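You operate a simulated robot arm through the tools that you are given. There is no shell and no other tool. Be economical: measure what you need, move in short steps, check, and stop when the job is done.

You run a simulated robot arm. Do the job below in one go: nothing can be reset, and whatever is moved stays where it is left.

TASK
Close the feeder down and clear the jar and both plants off it.
Fine: park the spout; the jar goes in the jar holder once the feeder knob is at shut; the plants go in the grey rack.

Only the result counts: the job must be done as asked and must still hold three seconds after the hand-in. Knocking over, shifting, dropping, spilling or breaking anything else fails it.

THE ROBOT
A 7-joint arm with a two-finger parallel gripper, fixed in place. Base frame: the origin is at the foot of the arm, x ahead of it, y to its left, z up. Lengths are in m, angles in degrees, forces in N, time in s.
With the tool pointing down near the work surface it reaches from about 0.3 to 0.7 m from the base axis. Its first joint turns from -66.0 to 66.0 degrees. Payload 1.57 kg.
The tool frame sits at the grasp point between the pads (the TCP): z along the fingers, y along the line on which they close. The tips reach 0.03 m beyond it. The gripper opens to 0.11 m. The fingers are 0.024 m wide and 0.012 m thick; the gripper's body (0.048 by 0.112 m) begins 0.078 m behind the TCP.
Orientation is that of the tool frame in the base frame, as [roll, pitch, yaw] about the fixed x, y, z axes, in that order (R = Rz(yaw) Ry(pitch) Rx(roll)). With the fingers straight down and closing along the base's y, the tool's x points along the base's -x, its y along +y and its z along -z.

THE INTERFACE
- The arm moves only by the tool drive_tool. Its argument "rows" is a list of rows, each a list of 7 numbers: the turn, a rotation vector about the tool's x, y, z in degrees, then the shift along the tool's x, y, z in m, then the closure, from 0 (fully open) to 1 (shut). In form: [[wx, wy, wz, x, y, z, claw], ...]. A call has 1 to 12 rows; each row is the pose to reach, as a shift and turn from the pose commanded when the call began, along the tool's axes at that moment. Rows are played at 5 a second. More than 0.05 m and 8.6 degrees between two rows, or a gripper value outside its range, and nothing of the call is played. Where a pose cannot be reached the arm comes as near as it can. A force on the tool above 50 N (or 10 N above the force at the start of the call, whichever is more), or a blocked arm, ends the call early, and 0.2 s more pass. Each finger travels about 0.108 m/s and halts on what it meets, pressing with about 34 N; the grip force reading is that of the motor and also rises with nothing between the fingers. The clock runs only during rows and for 0.2 s after the last one: add rows that repeat a pose to give the fingers time. It gives the time, the measured TCP pose, the force on the tool (base axes), the opening and the grip force at its end, in the units of the frame above (readings bear some noise).
- Cameras (640 x 400 px; columns grow to the right, rows downward): "scene" is fixed at [0.1704, -0.3839, 1.4064]; the picture's right is [0.75, -0.66, 0.00], its down [-0.34, -0.39, -0.85] and it looks along [0.56, 0.64, -0.52] (base axes); focal length 214 px, centre (320, 200). "wrist" rides on the gripper at [-0.036, 0, -0.08] in the tool frame; the picture's right is [0.00, -1.00, 0.00], its down [0.97, 0.00, -0.24] and it looks along [0.24, 0.00, 0.97] (tool axes); focal length 218 px, centre (320, 200). There is no depth. A picture from a camera that has moved, and an enlarged one, comes with that camera's place and axes in the base frame and with its lens. The place of the scene camera against the robot may be out by one fixed shift of up to 0.012 m in any direction.
- grab_frame(camera): a new picture of that camera. No time passes.
- zoom(camera, box): a new picture of the part [left, top, right, bottom] of that camera's present view, enlarged. No time passes.
- hand_in(): hands the job in; it is judged then, once.

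Go step by step. Nothing tells you positions but the pictures and the camera data: compare them with the known pose of the tool, close in by small moves and look again before you grip or let go. The budget is 120 turns and 84 pictures, counting those below and the enlarged ones. Unless the task says otherwise, let go and move clear before handing in, and close with one line.

The tools are called as a command line: name --pt "numbers of a row" for each row, then --argument value for the rest, lists and objects as JSON in quotes. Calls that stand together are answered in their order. drive_tool: Moves the arm, as the interface text tells. Its arguments: {"type":"object","properties":{"rows":{"type":"array","items":{"type":"array","items":{"type":"number"}}}},"required":["rows"]} The other tools are called the same way: grab_frame (camera) takes a picture; zoom (camera, box) takes an enlarged picture of a part of a camera's view; hand_in () hands the job in.

At the start:

```text
time: 0.0
tcp_pos: [0.3827, -0.0037, 1.2823]
tool_rot: [-180.0, -0.1, 180.0]
force: [-0.2, -0.1, -0.4]
width: 0.1101
grip_force: 0.0
```

scene: 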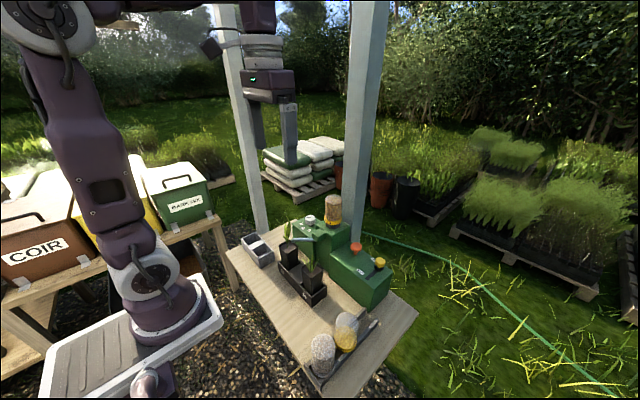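
wrist: 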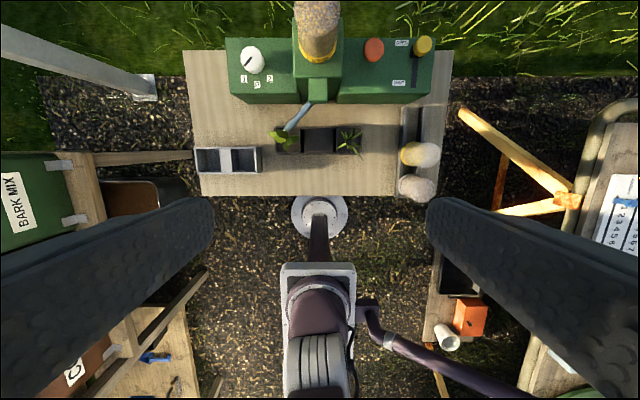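

I see a green feeder with a jar on top, a knob, a red button, a yellow slider, a spout, a black tray with two plants, a grey rack, and two jars at the right. I'll look closer first.

zoom --camera "scene" --box '[220, 180, 430, 390]'

zoom --camera "wrist" --box '[180, 0, 460, 210]'

```text
1.90 times, centred on (325, 285) of scene
camera zoom: at [0.1704, -0.3839, 1.4064], right [0.75, -0.66, 0.0], down [-0.34, -0.39, -0.85], along [0.56, 0.64, -0.52], focal length 408 px, centre (310, 38)
```

zoom: 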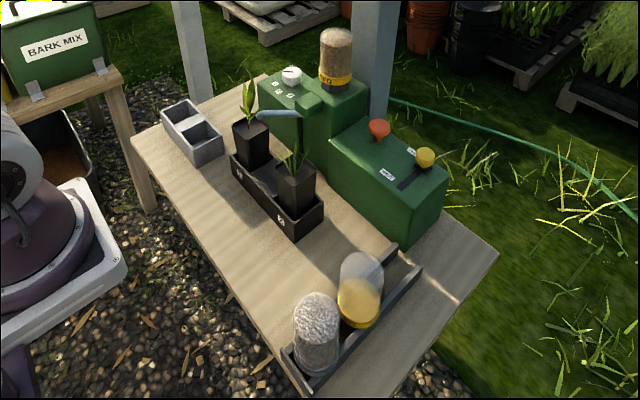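

```text
1.90 times, centred on (320, 105) of wrist
camera zoom: at [0.4188, -0.004, 1.3629], right [0.0, -1.0, 0.0], down [-0.97, 0.0, 0.24], along [-0.24, 0.0, -0.97], focal length 416 px, centre (320, 381)
```

zoom: 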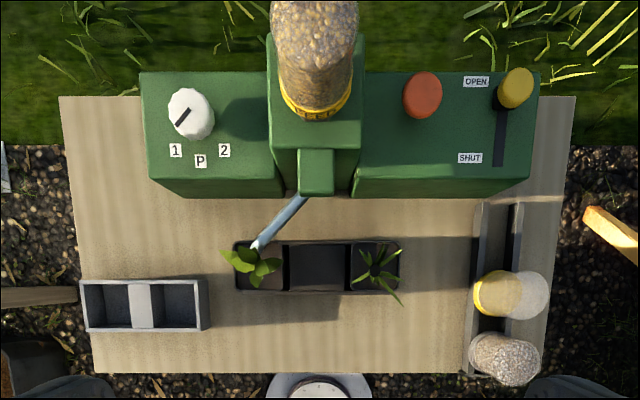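

The dial reads 1/P/2 and the yellow slider runs OPEN–SHUT. I'll zoom in for detail before moving.

zoom --camera "scene" --box '[280, 185, 400, 305]'

zoom --camera "scene" --box '[290, 290, 390, 390]'

zoom --camera "wrist" --box '[225, 30, 345, 110]'

zoom --camera "wrist" --box '[350, 20, 470, 210]'

```text
3.33 times, centred on (340, 245) of scene
camera zoom: at [0.1704, -0.3839, 1.4064], right [0.75, -0.66, 0.0], down [-0.34, -0.39, -0.85], along [0.56, 0.64, -0.52], focal length 715 px, centre (253, 50)
```

zoom: 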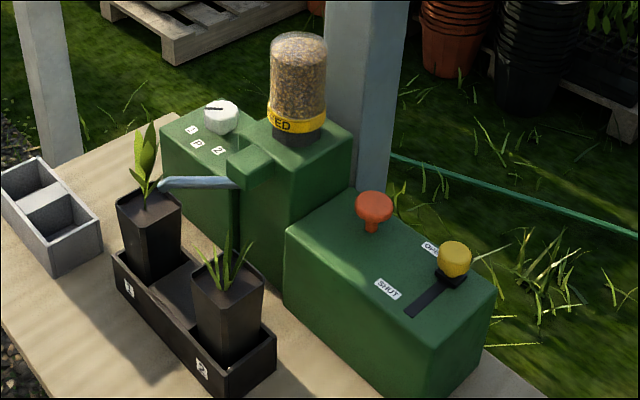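

```text
4.00 times, centred on (340, 340) of scene
camera zoom: at [0.1704, -0.3839, 1.4064], right [0.75, -0.66, 0.0], down [-0.34, -0.39, -0.85], along [0.56, 0.64, -0.52], focal length 858 px, centre (240, -360)
```

zoom: 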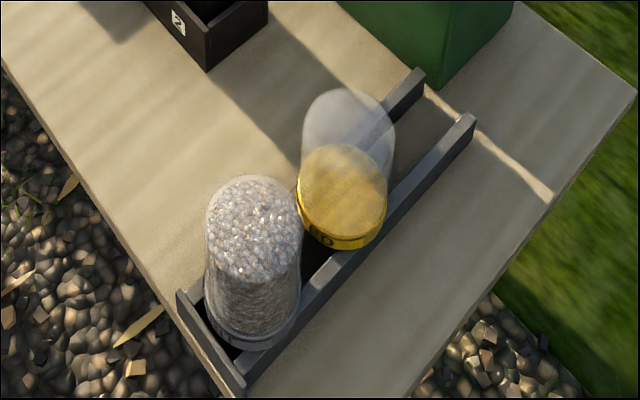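

```text
5.00 times, centred on (285, 70) of wrist
camera zoom: at [0.4188, -0.004, 1.3629], right [0.0, -1.0, 0.0], down [-0.97, 0.0, 0.24], along [-0.24, 0.0, -0.97], focal length 1091 px, centre (495, 850)
```

zoom: 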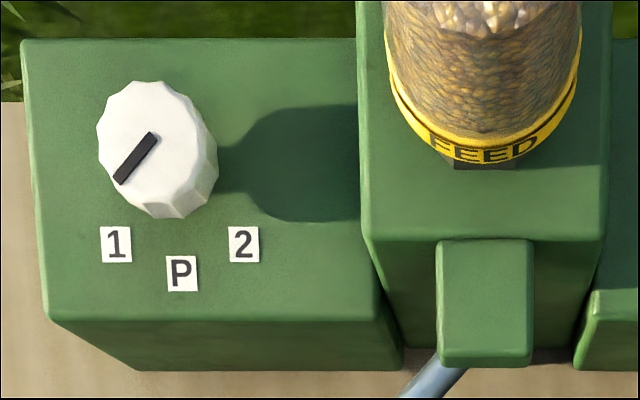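

```text
2.11 times, centred on (410, 115) of wrist
camera zoom: at [0.4188, -0.004, 1.3629], right [0.0, -1.0, 0.0], down [-0.97, 0.0, 0.24], along [-0.24, 0.0, -0.97], focal length 460 px, centre (130, 379)
```

zoom: 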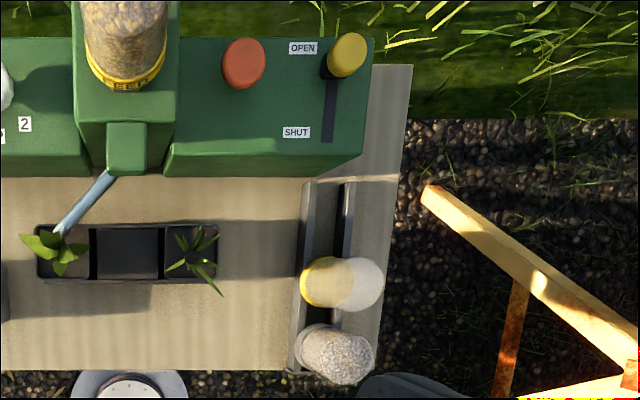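

The dial mark points at 1, so the spout is at 1. I estimate the dial at about (0.553, 0.106, 0.96), and I'll move closer to view it from above.

drive_tool --pt "0 0 0 -0.023 0.021 0.026 0" --pt "0 0 0 -0.047 0.042 0.052 0" --pt "0 0 0 -0.07 0.062 0.078 0" --pt "0 0 0 -0.094 0.083 0.104 0" --pt "0 0 0 -0.117 0.104 0.13 0"

grab_frame --camera "wrist"

grab_frame --camera "scene"

```text
time: 1.2
tcp_pos: [0.5007, 0.1013, 1.1521]
tool_rot: [179.9, -0.1, -179.9]
force: [0.1, 0.1, -0.4]
width: 0.1102
grip_force: 0.1
```

```text
75 pictures are left
camera wrist: at [0.5368, 0.1008, 1.2319], right [0.0, -1.0, 0.0], down [-0.97, 0.0, 0.24], along [-0.24, 0.0, -0.97], focal length 218 px, centre (320, 200)
```

wrist: 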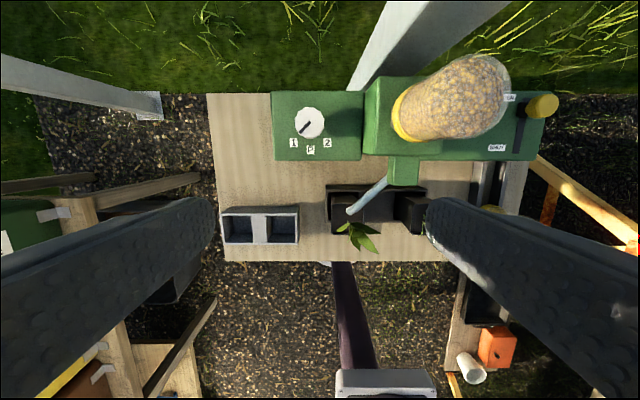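

```text
74 pictures are left
```

scene: 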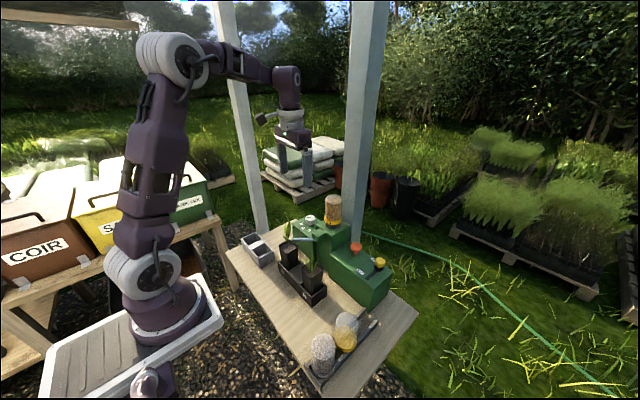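

The dial shows well here. I'll zoom for a precise fix.

zoom --camera "wrist" --box '[265, 80, 385, 170]'

```text
4.44 times, centred on (325, 125) of wrist
camera zoom: at [0.5368, 0.1008, 1.2319], right [0.0, -1.0, 0.0], down [-0.97, 0.0, 0.24], along [-0.24, 0.0, -0.97], focal length 970 px, centre (298, 533)
```

zoom: 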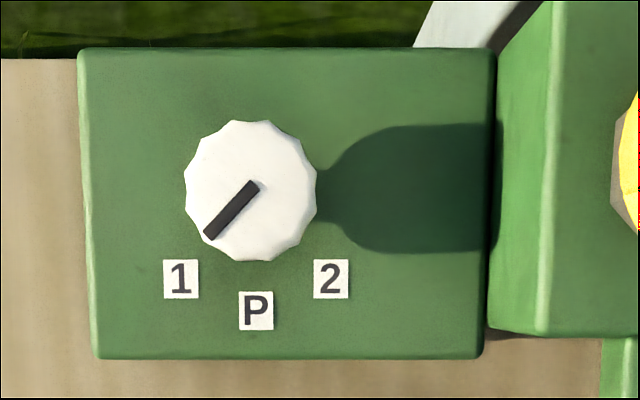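

Dial axis is about (0.565, 0.1145), top near z 0.94, and needs +45° (counter-clockwise from above) to go from 1 to P. I'll move above it with the fingers partly closed.

drive_tool --pt "0 0 0 -0.032 0.006 0.03 0.32" --pt "0 0 0 -0.064 0.013 0.06 0.32" --pt "0 0 0 -0.064 0.013 0.09 0.32" --pt "0 0 0 -0.064 0.013 0.122 0.32"

grab_frame --camera "wrist"

zoom --camera "scene" --box '[260, 160, 380, 235]'

```text
time: 2.2
tcp_pos: [0.5643, 0.1147, 1.0306]
tool_rot: [-179.9, 0.0, -180.0]
force: [-0.1, 0.1, 0.3]
width: 0.0747
grip_force: 0.0
```

```text
72 pictures are left
camera wrist: at [0.6, 0.1135, 1.111], right [0.0, -1.0, 0.0], down [-0.97, 0.0, 0.24], along [-0.24, 0.0, -0.97], focal length 218 px, centre (320, 200)
```

wrist: 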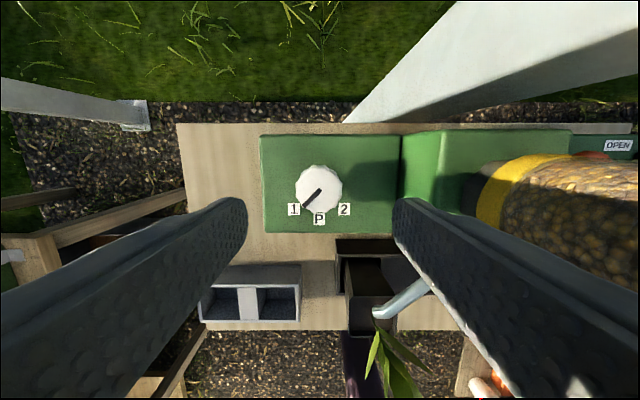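

```text
5.33 times, centred on (320, 198) of scene
camera zoom: at [0.1705, -0.3839, 1.4064], right [0.75, -0.66, 0.0], down [-0.34, -0.39, -0.85], along [0.56, 0.64, -0.52], focal length 1144 px, centre (320, 213)
```

zoom: 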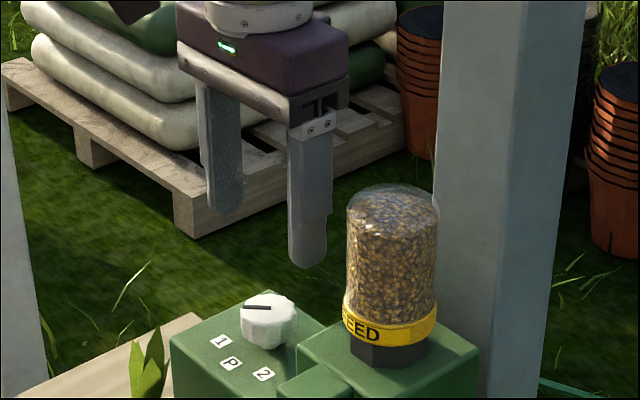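

Dial top is near z 0.93–0.94 and the box top near 0.91. I'll descend so the tips reach about 0.921.

drive_tool --pt "0 0 0 -0.003 0 0.03 0.36" --pt "0 0 0 -0.003 0 0.06 0.36" --pt "0 0 0 -0.003 0 0.0795 0.36"

zoom --camera "scene" --box '[260, 160, 380, 235]'

grab_frame --camera "wrist"

```text
time: 3.0
tcp_pos: [0.567, 0.115, 0.9523]
tool_rot: [-180.0, 0.0, -179.9]
force: [-0.3, 0.6, -0.8]
width: 0.07
grip_force: 0.1
```

```text
5.33 times, centred on (320, 198) of scene
camera zoom: at [0.1704, -0.3839, 1.4064], right [0.75, -0.66, 0.0], down [-0.34, -0.39, -0.85], along [0.56, 0.64, -0.52], focal length 1144 px, centre (320, 213)
```

zoom: 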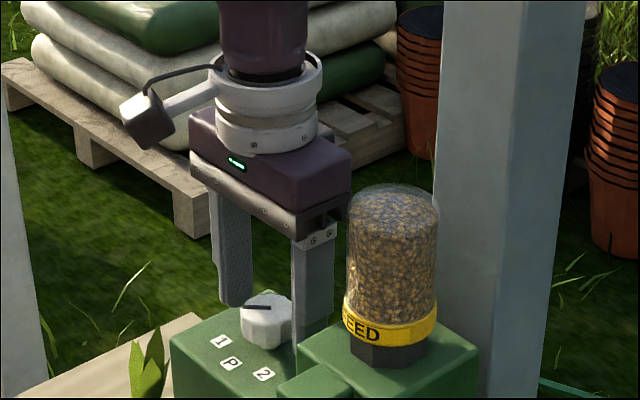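

```text
69 pictures are left
camera wrist: at [0.6035, 0.1133, 1.0321], right [0.0, -1.0, 0.0], down [-0.97, 0.0, 0.24], along [-0.24, 0.0, -0.97], focal length 218 px, centre (320, 200)
```

wrist: 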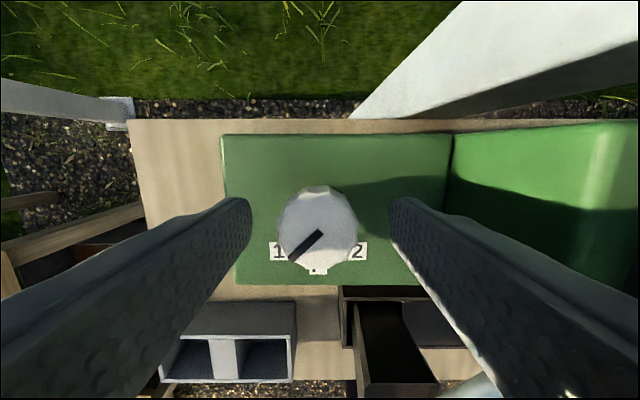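

Fingers straddle the dial nicely. I'll lower 5 mm, grip, and check before turning.

drive_tool --pt "0 0 0 0.003 -0.001 0.005 0.36" --pt "0 0 0 0.003 -0.001 0.005 0.7" --pt "0 0 0 0.003 -0.001 0.005 0.7" --pt "0 0 0 0.003 -0.001 0.005 0.7"

```text
time: 4.0
tcp_pos: [0.5641, 0.1141, 0.9471]
tool_rot: [-180.0, 0.0, -180.0]
force: [0.6, 8.3, -1.6]
width: 0.0406
grip_force: 4.5
```

Gripped at 40.6 mm. I'll turn +45° (negative about tool z).

drive_tool --pt "0 0 -7.5 0 0 0 0.75" --pt "0 0 -15 0 0 0 0.75" --pt "0 0 -22.5 0 0 0 0.75" --pt "0 0 -30 0 0 0 0.75" --pt "0 0 -37.5 0 0 0 0.75" --pt "0 0 -45 0 0 0 0.75" --pt "0 0 -45 0 0 0 0.75"

grab_frame --camera "wrist"

zoom --camera "scene" --box '[250, 180, 380, 310]'

```text
time: 5.6
tcp_pos: [0.5629, 0.1125, 0.947]
tool_rot: [179.9, -0.1, -134.9]
force: [-9.2, 7.9, 1.3]
width: 0.0383
grip_force: 5.7
```

```text
68 pictures are left
camera wrist: at [0.5887, 0.1376, 1.0264], right [0.71, -0.71, 0.0], down [-0.69, -0.69, 0.24], along [-0.17, -0.17, -0.97], focal length 218 px, centre (320, 200)
```

wrist: 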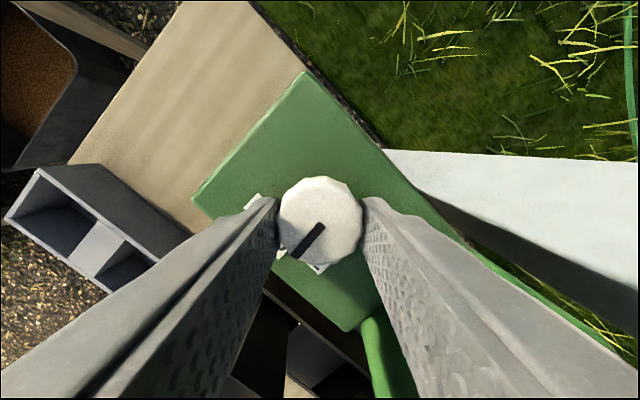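

```text
3.08 times, centred on (315, 245) of scene
camera zoom: at [0.1702, -0.3838, 1.4065], right [0.75, -0.66, 0.0], down [-0.34, -0.39, -0.85], along [0.56, 0.64, -0.52], focal length 660 px, centre (335, 62)
```

zoom: 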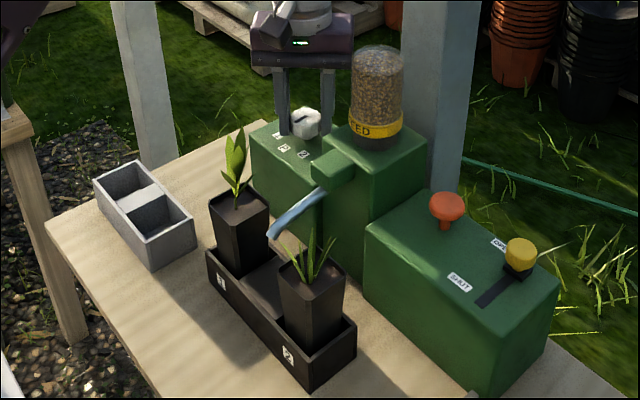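

The spout swung to the middle and the mark points at P. I'll release and rise straight up.

drive_tool --pt "0 0 0 0 0 0 0.45" --pt "0 0 0 0 0 0 0.4" --pt "0 0 0 0 0 -0.03 0.4" --pt "0 0 0 0 0 -0.07 0.4" --pt "0 0 0 0 0 -0.11 0.4" --pt "0 0 0 0 0 -0.15 0.4" --pt "0 0 7.5 0 0 -0.18 0.4" --pt "0 0 15 0 0 -0.2 0.4" --pt "0 0 22.5 0 0 -0.2 0.4" --pt "0 0 30 0 0 -0.2 0.4" --pt "0 0 37.5 0 0 -0.2 0.4" --pt "0 0 45 0 0 -0.2 0.4"

zoom --camera "wrist" --box '[250, 70, 410, 270]'

```text
time: 8.2
tcp_pos: [0.5629, 0.1126, 1.1474]
tool_rot: [180.0, 0.0, 179.9]
force: [-0.3, 0.3, -0.4]
width: 0.0661
grip_force: 0.1
```

```text
2.00 times, centred on (330, 170) of wrist
camera zoom: at [0.5997, 0.112, 1.2263], right [0.0, -1.0, 0.0], down [-0.97, 0.0, 0.24], along [-0.24, 0.0, -0.97], focal length 436 px, centre (300, 260)
```

zoom: 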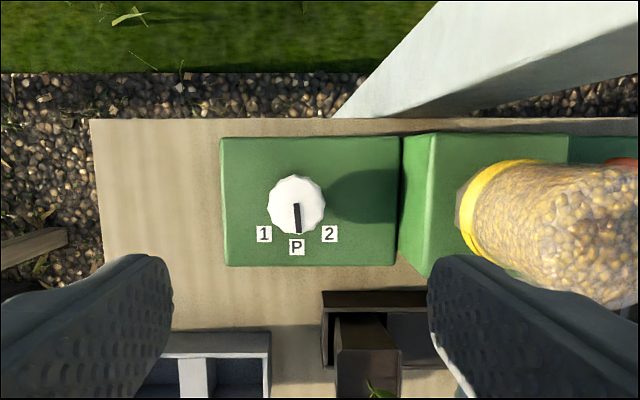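

Dial is at P, perhaps slightly past. I'll check closely.

zoom --camera "wrist" --box '[285, 120, 345, 160]'

```text
10.00 times, centred on (315, 140) of wrist
camera zoom: at [0.5997, 0.112, 1.2263], right [0.0, -1.0, 0.0], down [-0.97, 0.0, 0.24], along [-0.24, 0.0, -0.97], focal length 2183 px, centre (370, 800)
```

zoom: 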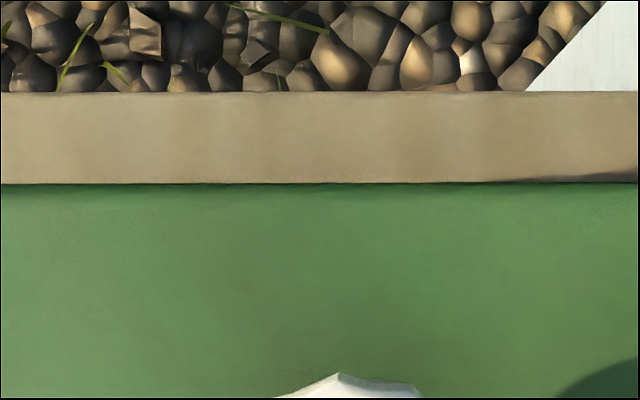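

zoom --camera "wrist" --box '[286, 158, 350, 198]'

```text
10.00 times, centred on (318, 178) of wrist
camera zoom: at [0.5997, 0.112, 1.2263], right [0.0, -1.0, 0.0], down [-0.97, 0.0, 0.24], along [-0.24, 0.0, -0.97], focal length 2183 px, centre (340, 420)
```

zoom: 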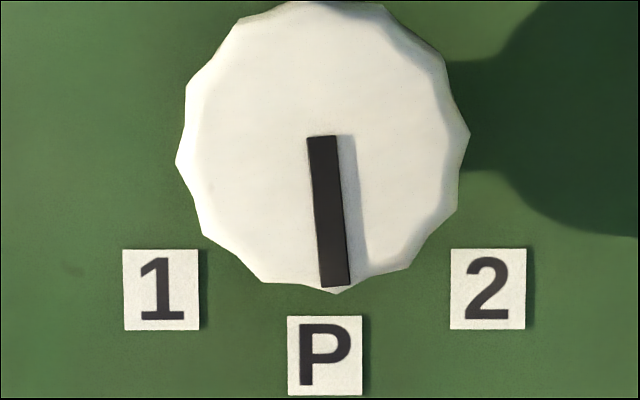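

The mark is about 5° past P. I'll regrip and turn back 5° to be safe.

drive_tool --pt "0 0 0 0 0.001 0.05 0.36" --pt "0 0 0 0 0.001 0.1 0.36" --pt "0 0 0 0 0.001 0.15 0.36" --pt "0 0 0 0 0.001 0.2 0.36" --pt "0 0 0 0 0.001 0.2 0.7" --pt "0 0 0 0 0.001 0.2 0.7" --pt "0 0 0 0 0.001 0.2 0.75" --pt "0 0 3 0 0.001 0.2 0.75" --pt "0 0 5.5 0 0.001 0.2 0.75" --pt "0 0 5.5 0 0.001 0.2 0.75"

drive_tool --pt "0 0 0 0 0 0 0.45" --pt "0 0 0 0 0 0 0.4" --pt "0 0 0 0 0 -0.04 0.4" --pt "0 0 0 0 0 -0.08 0.4" --pt "0 0 0 0 0 -0.12 0.4" --pt "0 0 0 0 0 -0.16 0.4" --pt "0 0 -5.5 0 0 -0.2 0.4"

zoom --camera "wrist" --box '[286, 158, 350, 198]'

```text
time: 10.4
tcp_pos: [0.5629, 0.1145, 0.9475]
tool_rot: [179.9, -0.1, 174.5]
force: [-3.2, 21.9, -7.7]
width: 0.0374
grip_force: 44.3
```

```text
time: 12.0
tcp_pos: [0.5633, 0.1138, 1.1472]
tool_rot: [-180.0, -0.2, -179.9]
force: [-0.8, -0.4, -0.7]
width: 0.0659
grip_force: 0.0
```

```text
10.00 times, centred on (318, 178) of wrist
camera zoom: at [0.5994, 0.1127, 1.2269], right [0.0, -1.0, 0.0], down [-0.97, 0.0, 0.24], along [-0.24, 0.0, -0.97], focal length 2183 px, centre (340, 420)
```

zoom: 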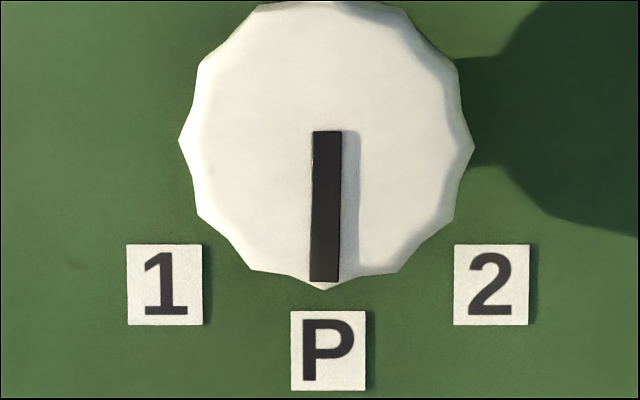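

The dial is exactly on P. Next I'll move above the slider side to view it.

drive_tool --pt "0 0 0 0.01 -0.045 -0.01 0.4" --pt "0 0 0 0.02 -0.09 -0.01 0.4" --pt "0 0 0 0.03 -0.135 -0.01 0.4" --pt "0 0 0 0.04 -0.18 -0.01 0.4" --pt "0 0 0 0.05 -0.225 -0.01 0.4" --pt "0 0 0 0.06 -0.27 -0.01 0.4"

grab_frame --camera "wrist"

zoom --camera "scene" --box '[300, 180, 420, 300]'

```text
time: 13.4
tcp_pos: [0.5031, -0.1561, 1.1562]
tool_rot: [-180.0, 0.0, 180.0]
force: [-0.1, -0.2, 0.7]
width: 0.0659
grip_force: 0.0
```

```text
62 pictures are left
camera wrist: at [0.5392, -0.1562, 1.2364], right [0.0, -1.0, 0.0], down [-0.97, 0.0, 0.24], along [-0.24, 0.0, -0.97], focal length 218 px, centre (320, 200)
```

wrist: 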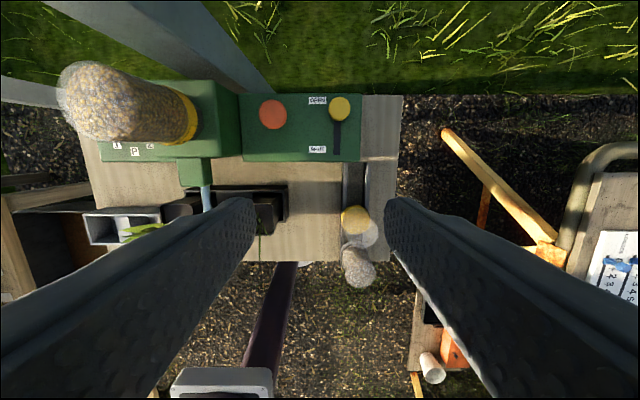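

```text
3.33 times, centred on (360, 240) of scene
camera zoom: at [0.1705, -0.3839, 1.4064], right [0.75, -0.66, 0.0], down [-0.34, -0.39, -0.85], along [0.56, 0.64, -0.52], focal length 715 px, centre (187, 67)
```

zoom: 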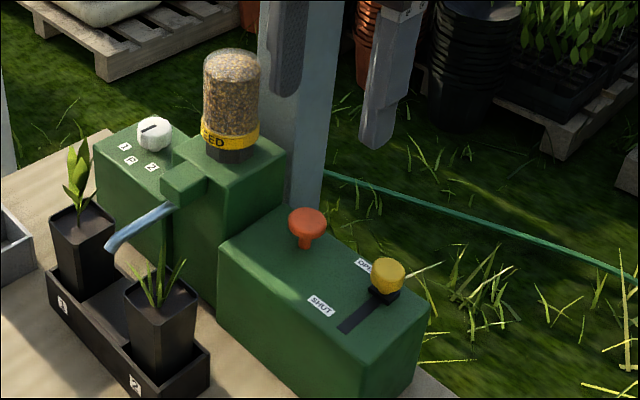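

zoom --camera "wrist" --box '[270, 80, 398, 160]'

zoom --camera "wrist" --box '[280, 140, 440, 290]'

```text
5.00 times, centred on (334, 120) of wrist
camera zoom: at [0.5392, -0.1562, 1.2364], right [0.0, -1.0, 0.0], down [-0.97, 0.0, 0.24], along [-0.24, 0.0, -0.97], focal length 1091 px, centre (250, 600)
```

zoom: 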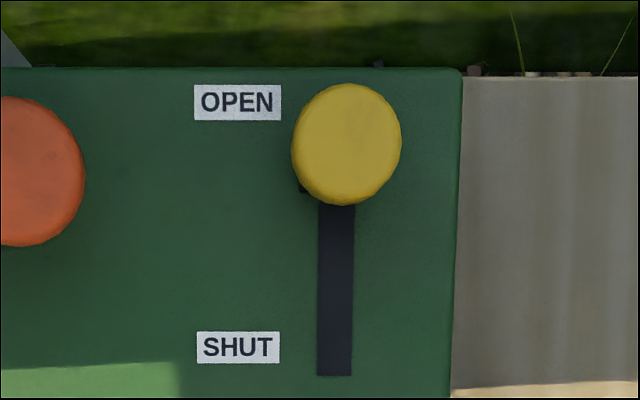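

```text
2.67 times, centred on (360, 215) of wrist
camera zoom: at [0.5392, -0.1562, 1.2364], right [0.0, -1.0, 0.0], down [-0.97, 0.0, 0.24], along [-0.24, 0.0, -0.97], focal length 582 px, centre (213, 160)
```

zoom: 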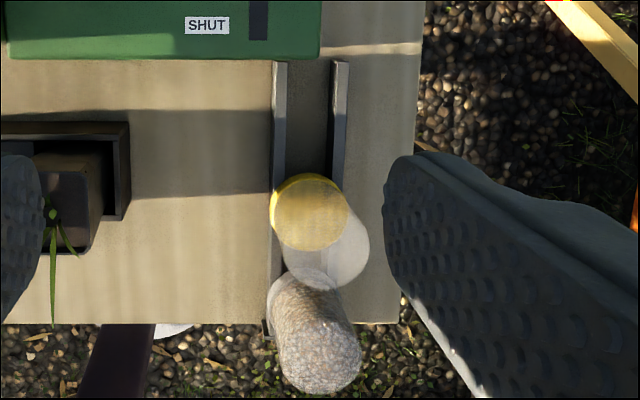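

Slider knob is near (0.583, -0.180), top about z 0.945. I'll move above it with a narrower opening and re-check.

drive_tool --pt "0 0 0 -0.04 -0.012 0.02 0.54" --pt "0 0 0 -0.079 -0.024 0.04 0.54" --pt "0 0 0 -0.079 -0.024 0.085 0.54" --pt "0 0 0 -0.079 -0.024 0.13 0.54"

grab_frame --camera "wrist"

zoom --camera "scene" --box '[320, 200, 420, 300]'

```text
time: 14.4
tcp_pos: [0.5818, -0.1796, 1.0275]
tool_rot: [180.0, 0.0, 180.0]
force: [0.5, -0.6, 0.3]
width: 0.0505
grip_force: 0.1
```

```text
58 pictures are left
camera wrist: at [0.619, -0.181, 1.1064], right [0.0, -1.0, 0.0], down [-0.97, 0.0, 0.24], along [-0.24, 0.0, -0.97], focal length 218 px, centre (320, 200)
```

wrist: 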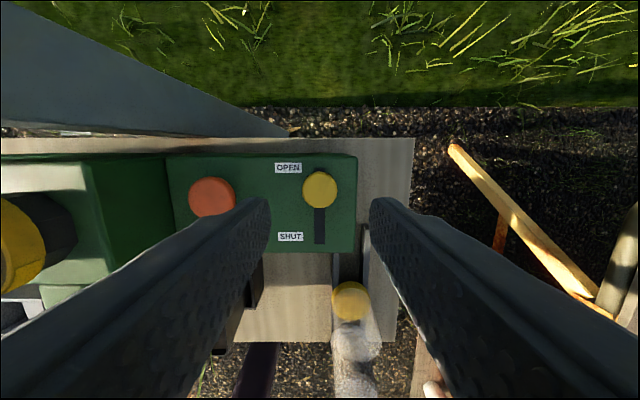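

```text
4.00 times, centred on (370, 250) of scene
camera zoom: at [0.1705, -0.3839, 1.4064], right [0.75, -0.66, 0.0], down [-0.34, -0.39, -0.85], along [0.56, 0.64, -0.52], focal length 858 px, centre (120, 0)
```

zoom: 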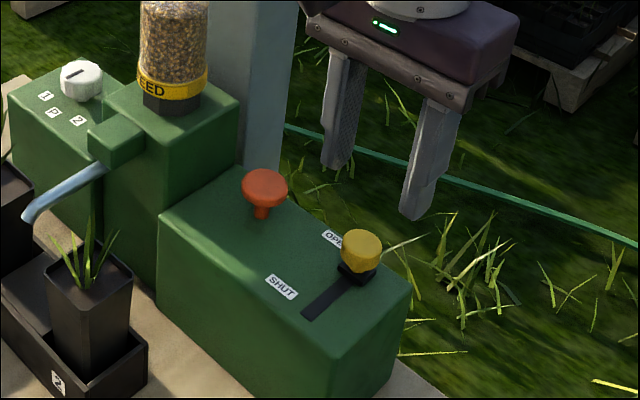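

Knob at (0.586, -0.180), top z≈0.937. Descend, grip, then pull toward SHUT.

drive_tool --pt "0 0 0 -0.004 0 0.03 0.54" --pt "0 0 0 -0.004 0 0.055 0.54" --pt "0 0 0 -0.004 0 0.075 0.54" --pt "0 0 0 -0.004 0 0.075 0.75" --pt "0 0 0 -0.004 0 0.075 0.78" --pt "0 0 0 -0.004 0 0.075 0.78"

grab_frame --camera "wrist"

```text
time: 15.8
tcp_pos: [0.5864, -0.18, 0.9502]
tool_rot: [-180.0, 0.0, -180.0]
force: [0.0, 1.2, -4.7]
width: 0.0274
grip_force: 37.9
```

```text
56 pictures are left
camera wrist: at [0.6229, -0.1807, 1.0312], right [0.0, -1.0, 0.0], down [-0.97, 0.0, 0.24], along [-0.24, 0.0, -0.97], focal length 218 px, centre (320, 200)
```

wrist: 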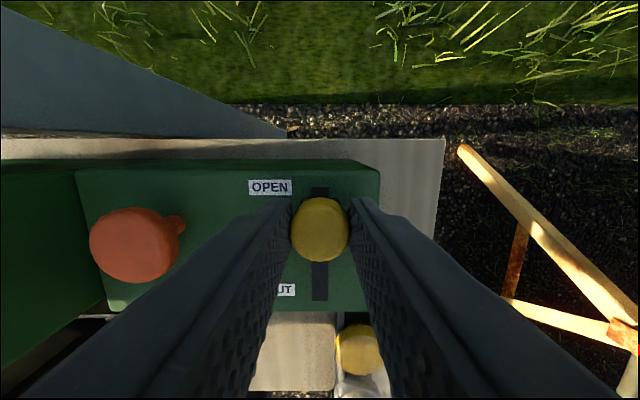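

Firm grip. Pull 45 mm toward the robot (-x).

drive_tool --pt "0 0 0 0.01 0 0 0.78" --pt "0 0 0 0.02 0 0 0.78" --pt "0 0 0 0.03 0 0 0.78" --pt "0 0 0 0.04 0 0 0.78" --pt "0 0 0 0.046 0 0 0.78" --pt "0 0 0 0.046 0 0 0.78"

grab_frame --camera "wrist"

zoom --camera "scene" --box '[320, 200, 420, 300]'

```text
time: 17.2
tcp_pos: [0.5404, -0.1801, 0.9518]
tool_rot: [180.0, 0.1, -180.0]
force: [8.1, 8.6, -7.5]
width: 0.0274
grip_force: 38.0
```

```text
55 pictures are left
camera wrist: at [0.5775, -0.1807, 1.0314], right [0.0, -1.0, 0.0], down [-0.97, 0.0, 0.24], along [-0.24, 0.0, -0.97], focal length 218 px, centre (320, 200)
```

wrist: 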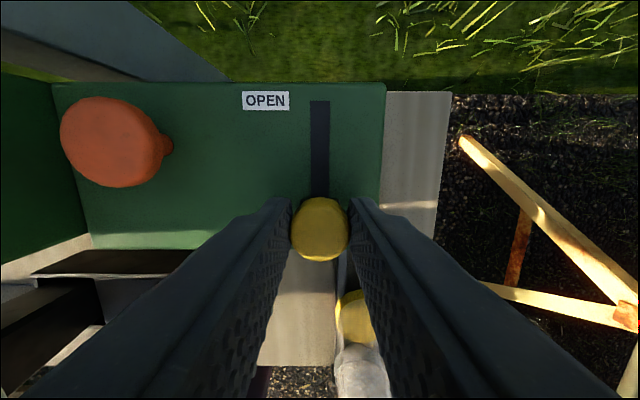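

```text
4.00 times, centred on (370, 250) of scene
camera zoom: at [0.1708, -0.3837, 1.4064], right [0.75, -0.66, 0.0], down [-0.34, -0.39, -0.85], along [0.56, 0.64, -0.52], focal length 858 px, centre (120, 0)
```

zoom: 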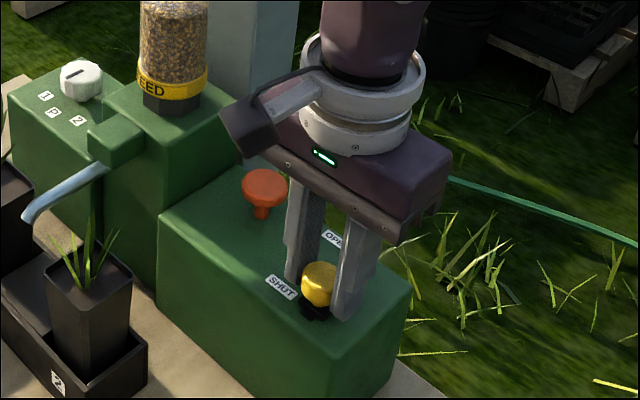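

It has moved near SHUT. I'll nudge a few millimetres more to find the stop.

drive_tool --pt "0 0 0 0.003 0 0 0.78" --pt "0 0 0 0.005 0 0 0.78" --pt "0 0 0 0.005 0 0 0.78"

```text
time: 18.0
tcp_pos: [0.5369, -0.1798, 0.9525]
tool_rot: [-180.0, 0.4, -179.9]
force: [31.6, 7.4, 3.0]
width: 0.0275
grip_force: 37.8
```

At the stop (force rose to 32 N). I'll relax, release, rise, and look.

drive_tool --pt "0 0 0 -0.003 0 0 0.78" --pt "0 0 0 -0.003 0 0 0.54" --pt "0 0 0 -0.003 0 0 0.54" --pt "0 0 0 -0.003 0 -0.045 0.54" --pt "0 0 0 -0.003 0 -0.09 0.54" --pt "0 0 0 -0.003 0 -0.135 0.3" --pt "0 0 0 -0.003 0 -0.18 0" --pt "0 0 0 0.04 0 -0.2 0"

zoom --camera "wrist" --box '[240, 60, 400, 160]'

grab_frame --camera "wrist"

```text
time: 19.8
tcp_pos: [0.4963, -0.1821, 1.1511]
tool_rot: [179.9, -0.1, -179.9]
force: [0.4, 0.6, -0.5]
width: 0.1101
grip_force: 0.1
```

```text
4.00 times, centred on (320, 110) of wrist
camera zoom: at [0.5321, -0.1821, 1.2317], right [0.0, -1.0, 0.0], down [-0.97, 0.0, 0.24], along [-0.24, 0.0, -0.97], focal length 873 px, centre (320, 560)
```

zoom: 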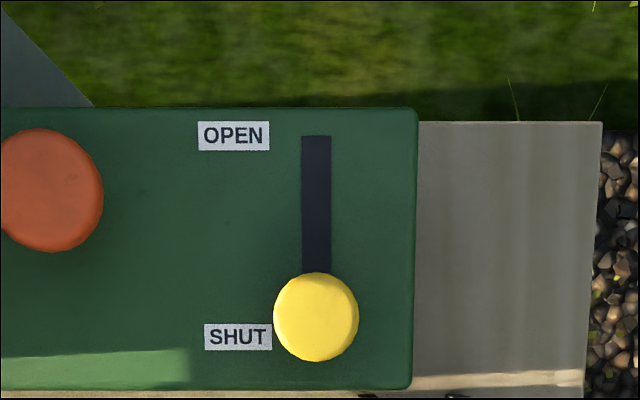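

```text
52 pictures are left
camera wrist: at [0.5321, -0.1821, 1.2317], right [0.0, -1.0, 0.0], down [-0.97, 0.0, 0.24], along [-0.24, 0.0, -0.97], focal length 218 px, centre (320, 200)
```

wrist: 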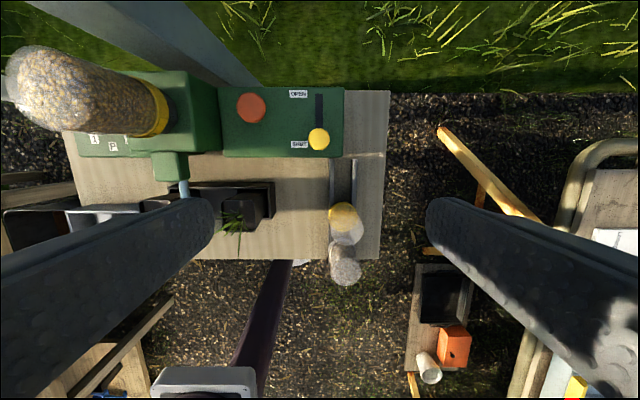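

Slider is fully at SHUT. Next I'll look closely at the jar holder on the right before taking the jar.

drive_tool --pt "0 0 0 0.02 -0.013 0.03 0" --pt "0 0 0 0.04 -0.026 0.06 0" --pt "0 0 0 0.06 -0.04 0.09 0"

grab_frame --camera "wrist"

zoom --camera "scene" --box '[300, 290, 400, 390]'

```text
time: 20.6
tcp_pos: [0.4375, -0.221, 1.0622]
tool_rot: [180.0, 0.0, 180.0]
force: [0.4, 0.1, -0.2]
width: 0.11
grip_force: 0.0
```

```text
51 pictures are left
camera wrist: at [0.4728, -0.2215, 1.1419], right [0.0, -1.0, 0.0], down [-0.97, 0.0, 0.24], along [-0.24, 0.0, -0.97], focal length 218 px, centre (320, 200)
```

wrist: 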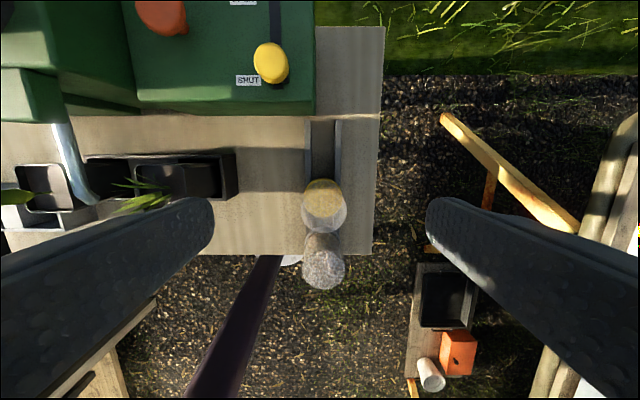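

```text
4.00 times, centred on (350, 340) of scene
camera zoom: at [0.1705, -0.3839, 1.4064], right [0.75, -0.66, 0.0], down [-0.34, -0.39, -0.85], along [0.56, 0.64, -0.52], focal length 858 px, centre (200, -360)
```

zoom: 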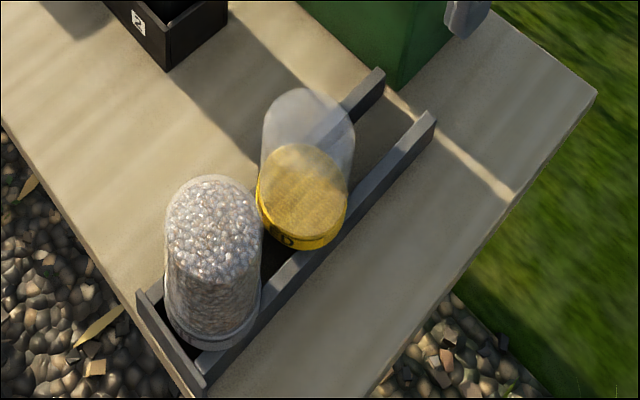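

zoom --camera "wrist" --box '[250, 100, 410, 300]'

zoom --camera "wrist" --box '[272, 110, 368, 170]'

```text
2.00 times, centred on (330, 200) of wrist
camera zoom: at [0.4728, -0.2215, 1.1419], right [0.0, -1.0, 0.0], down [-0.97, 0.0, 0.24], along [-0.24, 0.0, -0.97], focal length 436 px, centre (300, 200)
```

zoom: 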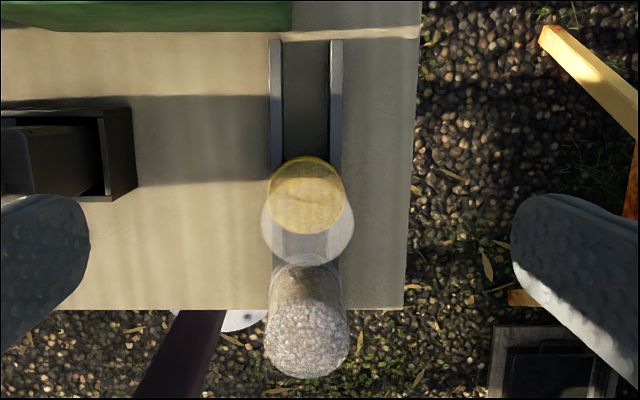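

```text
6.67 times, centred on (320, 140) of wrist
camera zoom: at [0.4728, -0.2215, 1.1419], right [0.0, -1.0, 0.0], down [-0.97, 0.0, 0.24], along [-0.24, 0.0, -0.97], focal length 1455 px, centre (320, 600)
```

zoom: 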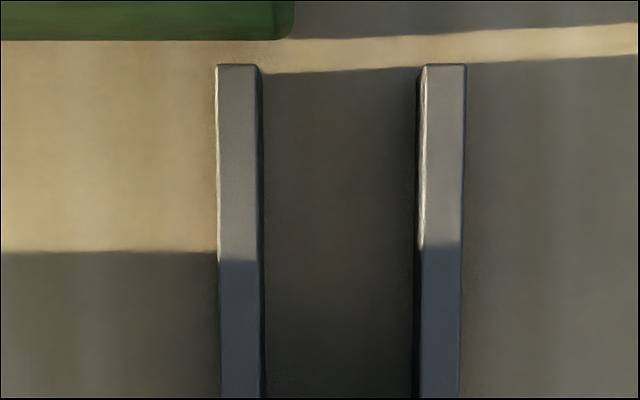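

The holder is two rails (inner gap ≈34 mm, centre y≈-0.2257, tops ≈0.83) with a free place at x≈0.47. Next I'll rise and look at the jar on the feeder.

drive_tool --pt "0 0 0 0 0 -0.05 0" --pt "0 0 0 0 0 -0.1 0" --pt "0 0 0 0 0.03 -0.13 0" --pt "0 0 0 -0.01 0.075 -0.14 0" --pt "0 0 0 -0.02 0.12 -0.14 0" --pt "0 0 0 -0.03 0.165 -0.14 0" --pt "0 0 0 -0.045 0.21 -0.14 0" --pt "0 0 0 -0.062 0.221 -0.14 0"

grab_frame --camera "wrist"

zoom --camera "scene" --box '[290, 180, 370, 260]'

```text
time: 22.4
tcp_pos: [0.4976, 0.0022, 1.2007]
tool_rot: [180.0, 0.0, -179.9]
force: [-0.3, -0.1, -0.7]
width: 0.1099
grip_force: 0.0
```

```text
47 pictures are left
camera wrist: at [0.5336, 0.0004, 1.2806], right [0.0, -1.0, 0.0], down [-0.97, 0.0, 0.24], along [-0.24, 0.0, -0.97], focal length 218 px, centre (320, 200)
```

wrist: 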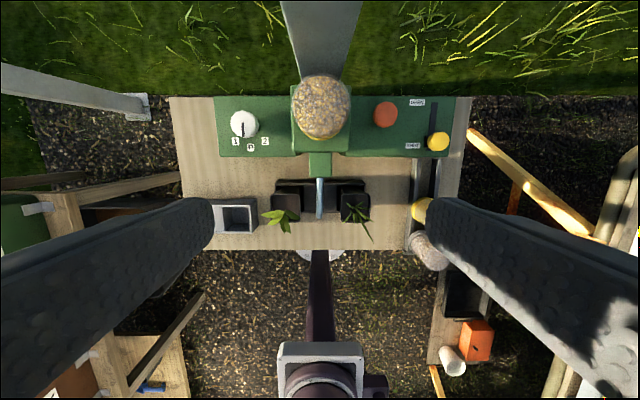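

```text
5.00 times, centred on (330, 220) of scene
camera zoom: at [0.1704, -0.3839, 1.4064], right [0.75, -0.66, 0.0], down [-0.34, -0.39, -0.85], along [0.56, 0.64, -0.52], focal length 1072 px, centre (270, 100)
```

zoom: 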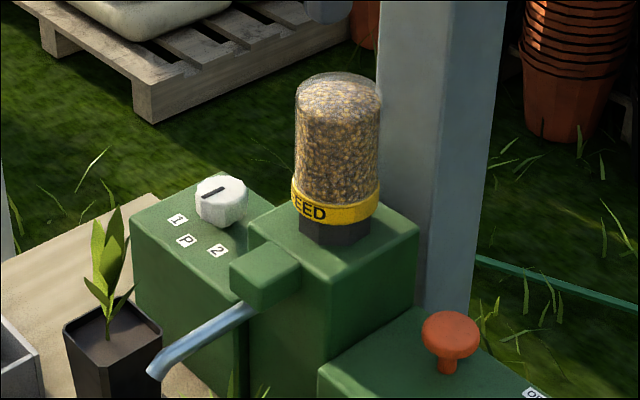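

zoom --camera "wrist" --box '[256, 60, 384, 180]'

```text
3.33 times, centred on (320, 120) of wrist
camera zoom: at [0.5336, 0.0004, 1.2806], right [0.0, -1.0, 0.0], down [-0.97, 0.0, 0.24], along [-0.24, 0.0, -0.97], focal length 728 px, centre (320, 467)
```

zoom: 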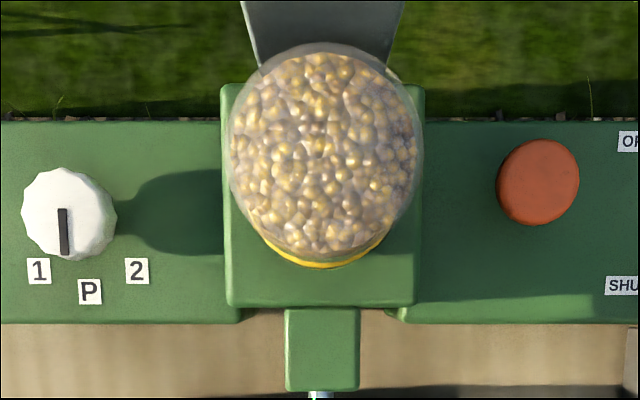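

Jar axis ≈ (0.572, -0.001), top ≈1.055, diameter ≈0.056. I'll move right above it and verify centring.

drive_tool --pt "0 0 0 -0.037 -0.002 0.02 0" --pt "0 0 0 -0.074 -0.003 0.04 0" --pt "0 0 0 -0.074 -0.003 0.07 0"

grab_frame --camera "wrist"

zoom --camera "scene" --box '[280, 160, 380, 260]'

```text
time: 23.2
tcp_pos: [0.573, -0.0026, 1.1305]
tool_rot: [-180.0, -0.1, 179.9]
force: [-0.1, 0.5, -0.1]
width: 0.1099
grip_force: 0.0
```

```text
44 pictures are left
camera wrist: at [0.6086, -0.0041, 1.2101], right [0.0, -1.0, 0.0], down [-0.97, 0.0, 0.24], along [-0.24, 0.0, -0.97], focal length 218 px, centre (320, 200)
```

wrist: 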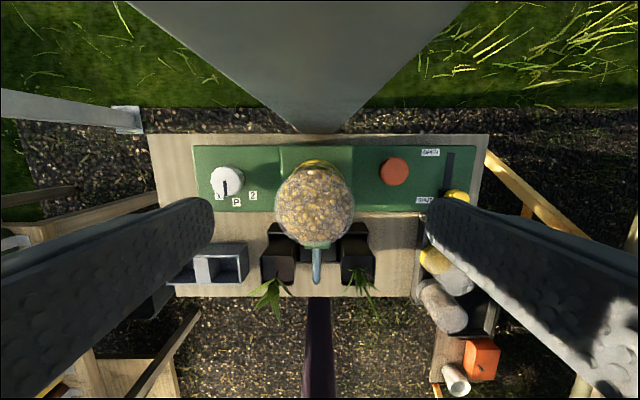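

```text
4.00 times, centred on (330, 210) of scene
camera zoom: at [0.1705, -0.3839, 1.4064], right [0.75, -0.66, 0.0], down [-0.34, -0.39, -0.85], along [0.56, 0.64, -0.52], focal length 858 px, centre (280, 160)
```

zoom: 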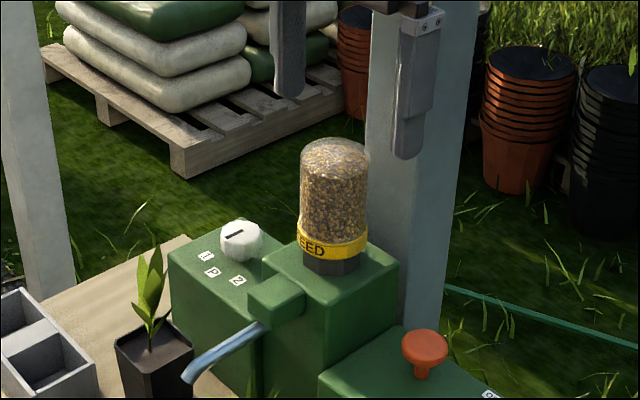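

Jar axis refines to (0.569, 0.000). Descend around it and grip the body above the yellow band.

drive_tool --pt "0 0 0 0.004 0.002 0.04 0.1" --pt "0 0 0 0.004 0.002 0.08 0.15" --pt "0 0 0 0.004 0.002 0.115 0.15"

grab_frame --camera "wrist"

zoom --camera "scene" --box '[280, 160, 380, 260]'

```text
time: 24.0
tcp_pos: [0.5683, -0.0016, 1.0167]
tool_rot: [180.0, 0.0, 180.0]
force: [-0.3, 0.7, -0.3]
width: 0.0935
grip_force: 0.0
```

```text
42 pictures are left
camera wrist: at [0.6043, -0.0014, 1.0951], right [0.0, -1.0, 0.0], down [-0.97, 0.0, 0.24], along [-0.24, 0.0, -0.97], focal length 218 px, centre (320, 200)
```

wrist: 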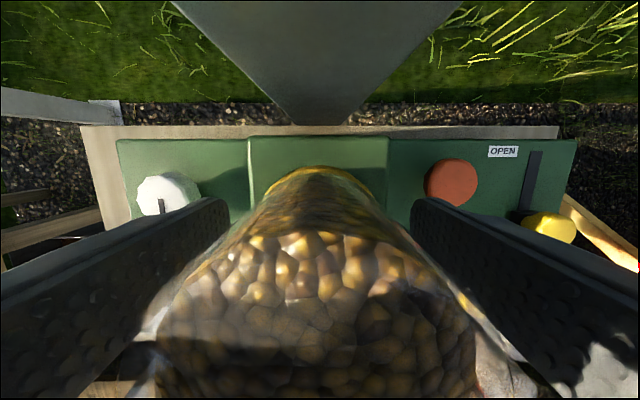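

```text
4.00 times, centred on (330, 210) of scene
camera zoom: at [0.1705, -0.3839, 1.4064], right [0.75, -0.66, 0.0], down [-0.34, -0.39, -0.85], along [0.56, 0.64, -0.52], focal length 858 px, centre (280, 160)
```

zoom: 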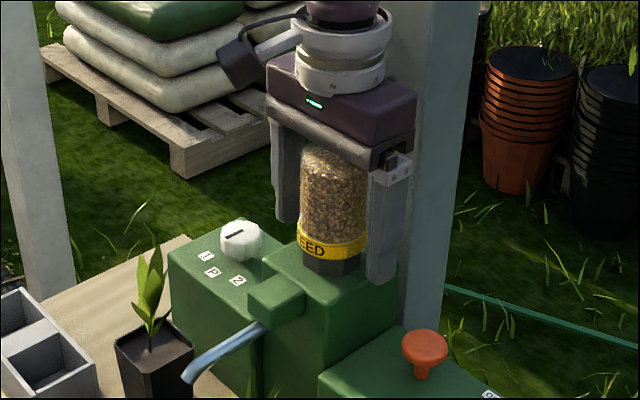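

Jar is between the fingers. Raise 5 mm to clear the band, then grip.

drive_tool --pt "0 0 0 0 0.001 -0.006 0.3" --pt "0 0 0 0 0.001 -0.006 0.5" --pt "0 0 0 0 0.001 -0.006 0.62" --pt "0 0 0 0 0.001 -0.006 0.62" --pt "0 0 0 0 0.001 -0.006 0.62"

zoom --camera "scene" --box '[290, 170, 370, 250]'

```text
time: 25.2
tcp_pos: [0.5674, 0.0001, 1.0215]
tool_rot: [-180.0, -0.1, -180.0]
force: [0.1, -0.4, 0.2]
width: 0.0553
grip_force: 33.6
```

```text
5.00 times, centred on (330, 210) of scene
camera zoom: at [0.1704, -0.3839, 1.4064], right [0.75, -0.66, 0.0], down [-0.34, -0.39, -0.85], along [0.56, 0.64, -0.52], focal length 1072 px, centre (270, 150)
```

zoom: 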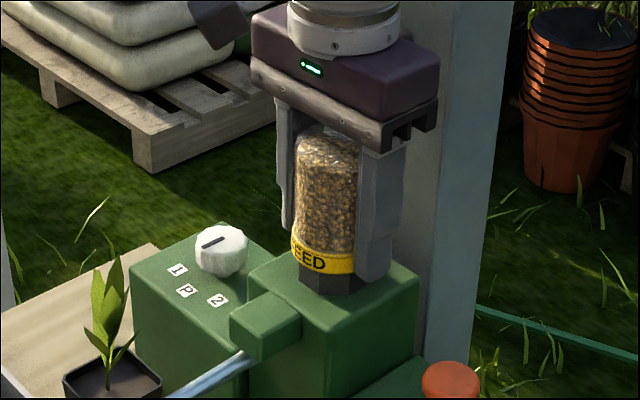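

Gripped at 55 mm. Lift straight up slowly.

drive_tool --pt "0 0 0 0 0 -0.01 0.65" --pt "0 0 0 0 0 -0.025 0.65" --pt "0 0 0 0 0 -0.045 0.65" --pt "0 0 0 0 0 -0.07 0.65" --pt "0 0 0 0 0 -0.1 0.65"

zoom --camera "scene" --box '[290, 150, 370, 230]'

```text
time: 26.4
tcp_pos: [0.5655, 0.0008, 1.1213]
tool_rot: [180.0, 0.1, -180.0]
force: [-0.5, 0.1, -1.9]
width: 0.0553
grip_force: 33.9
```

```text
5.00 times, centred on (330, 190) of scene
camera zoom: at [0.1705, -0.3839, 1.4064], right [0.75, -0.66, 0.0], down [-0.34, -0.39, -0.85], along [0.56, 0.64, -0.52], focal length 1072 px, centre (270, 250)
```

zoom: 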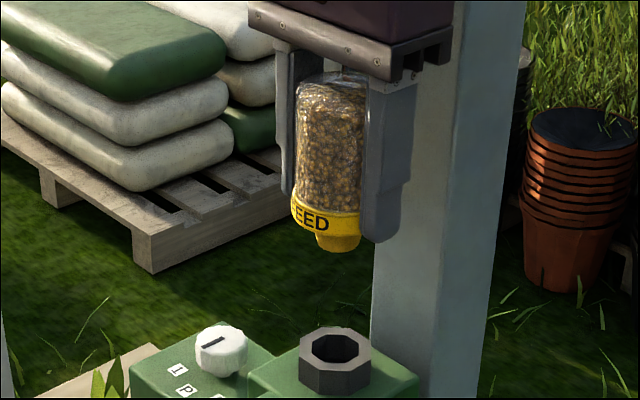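

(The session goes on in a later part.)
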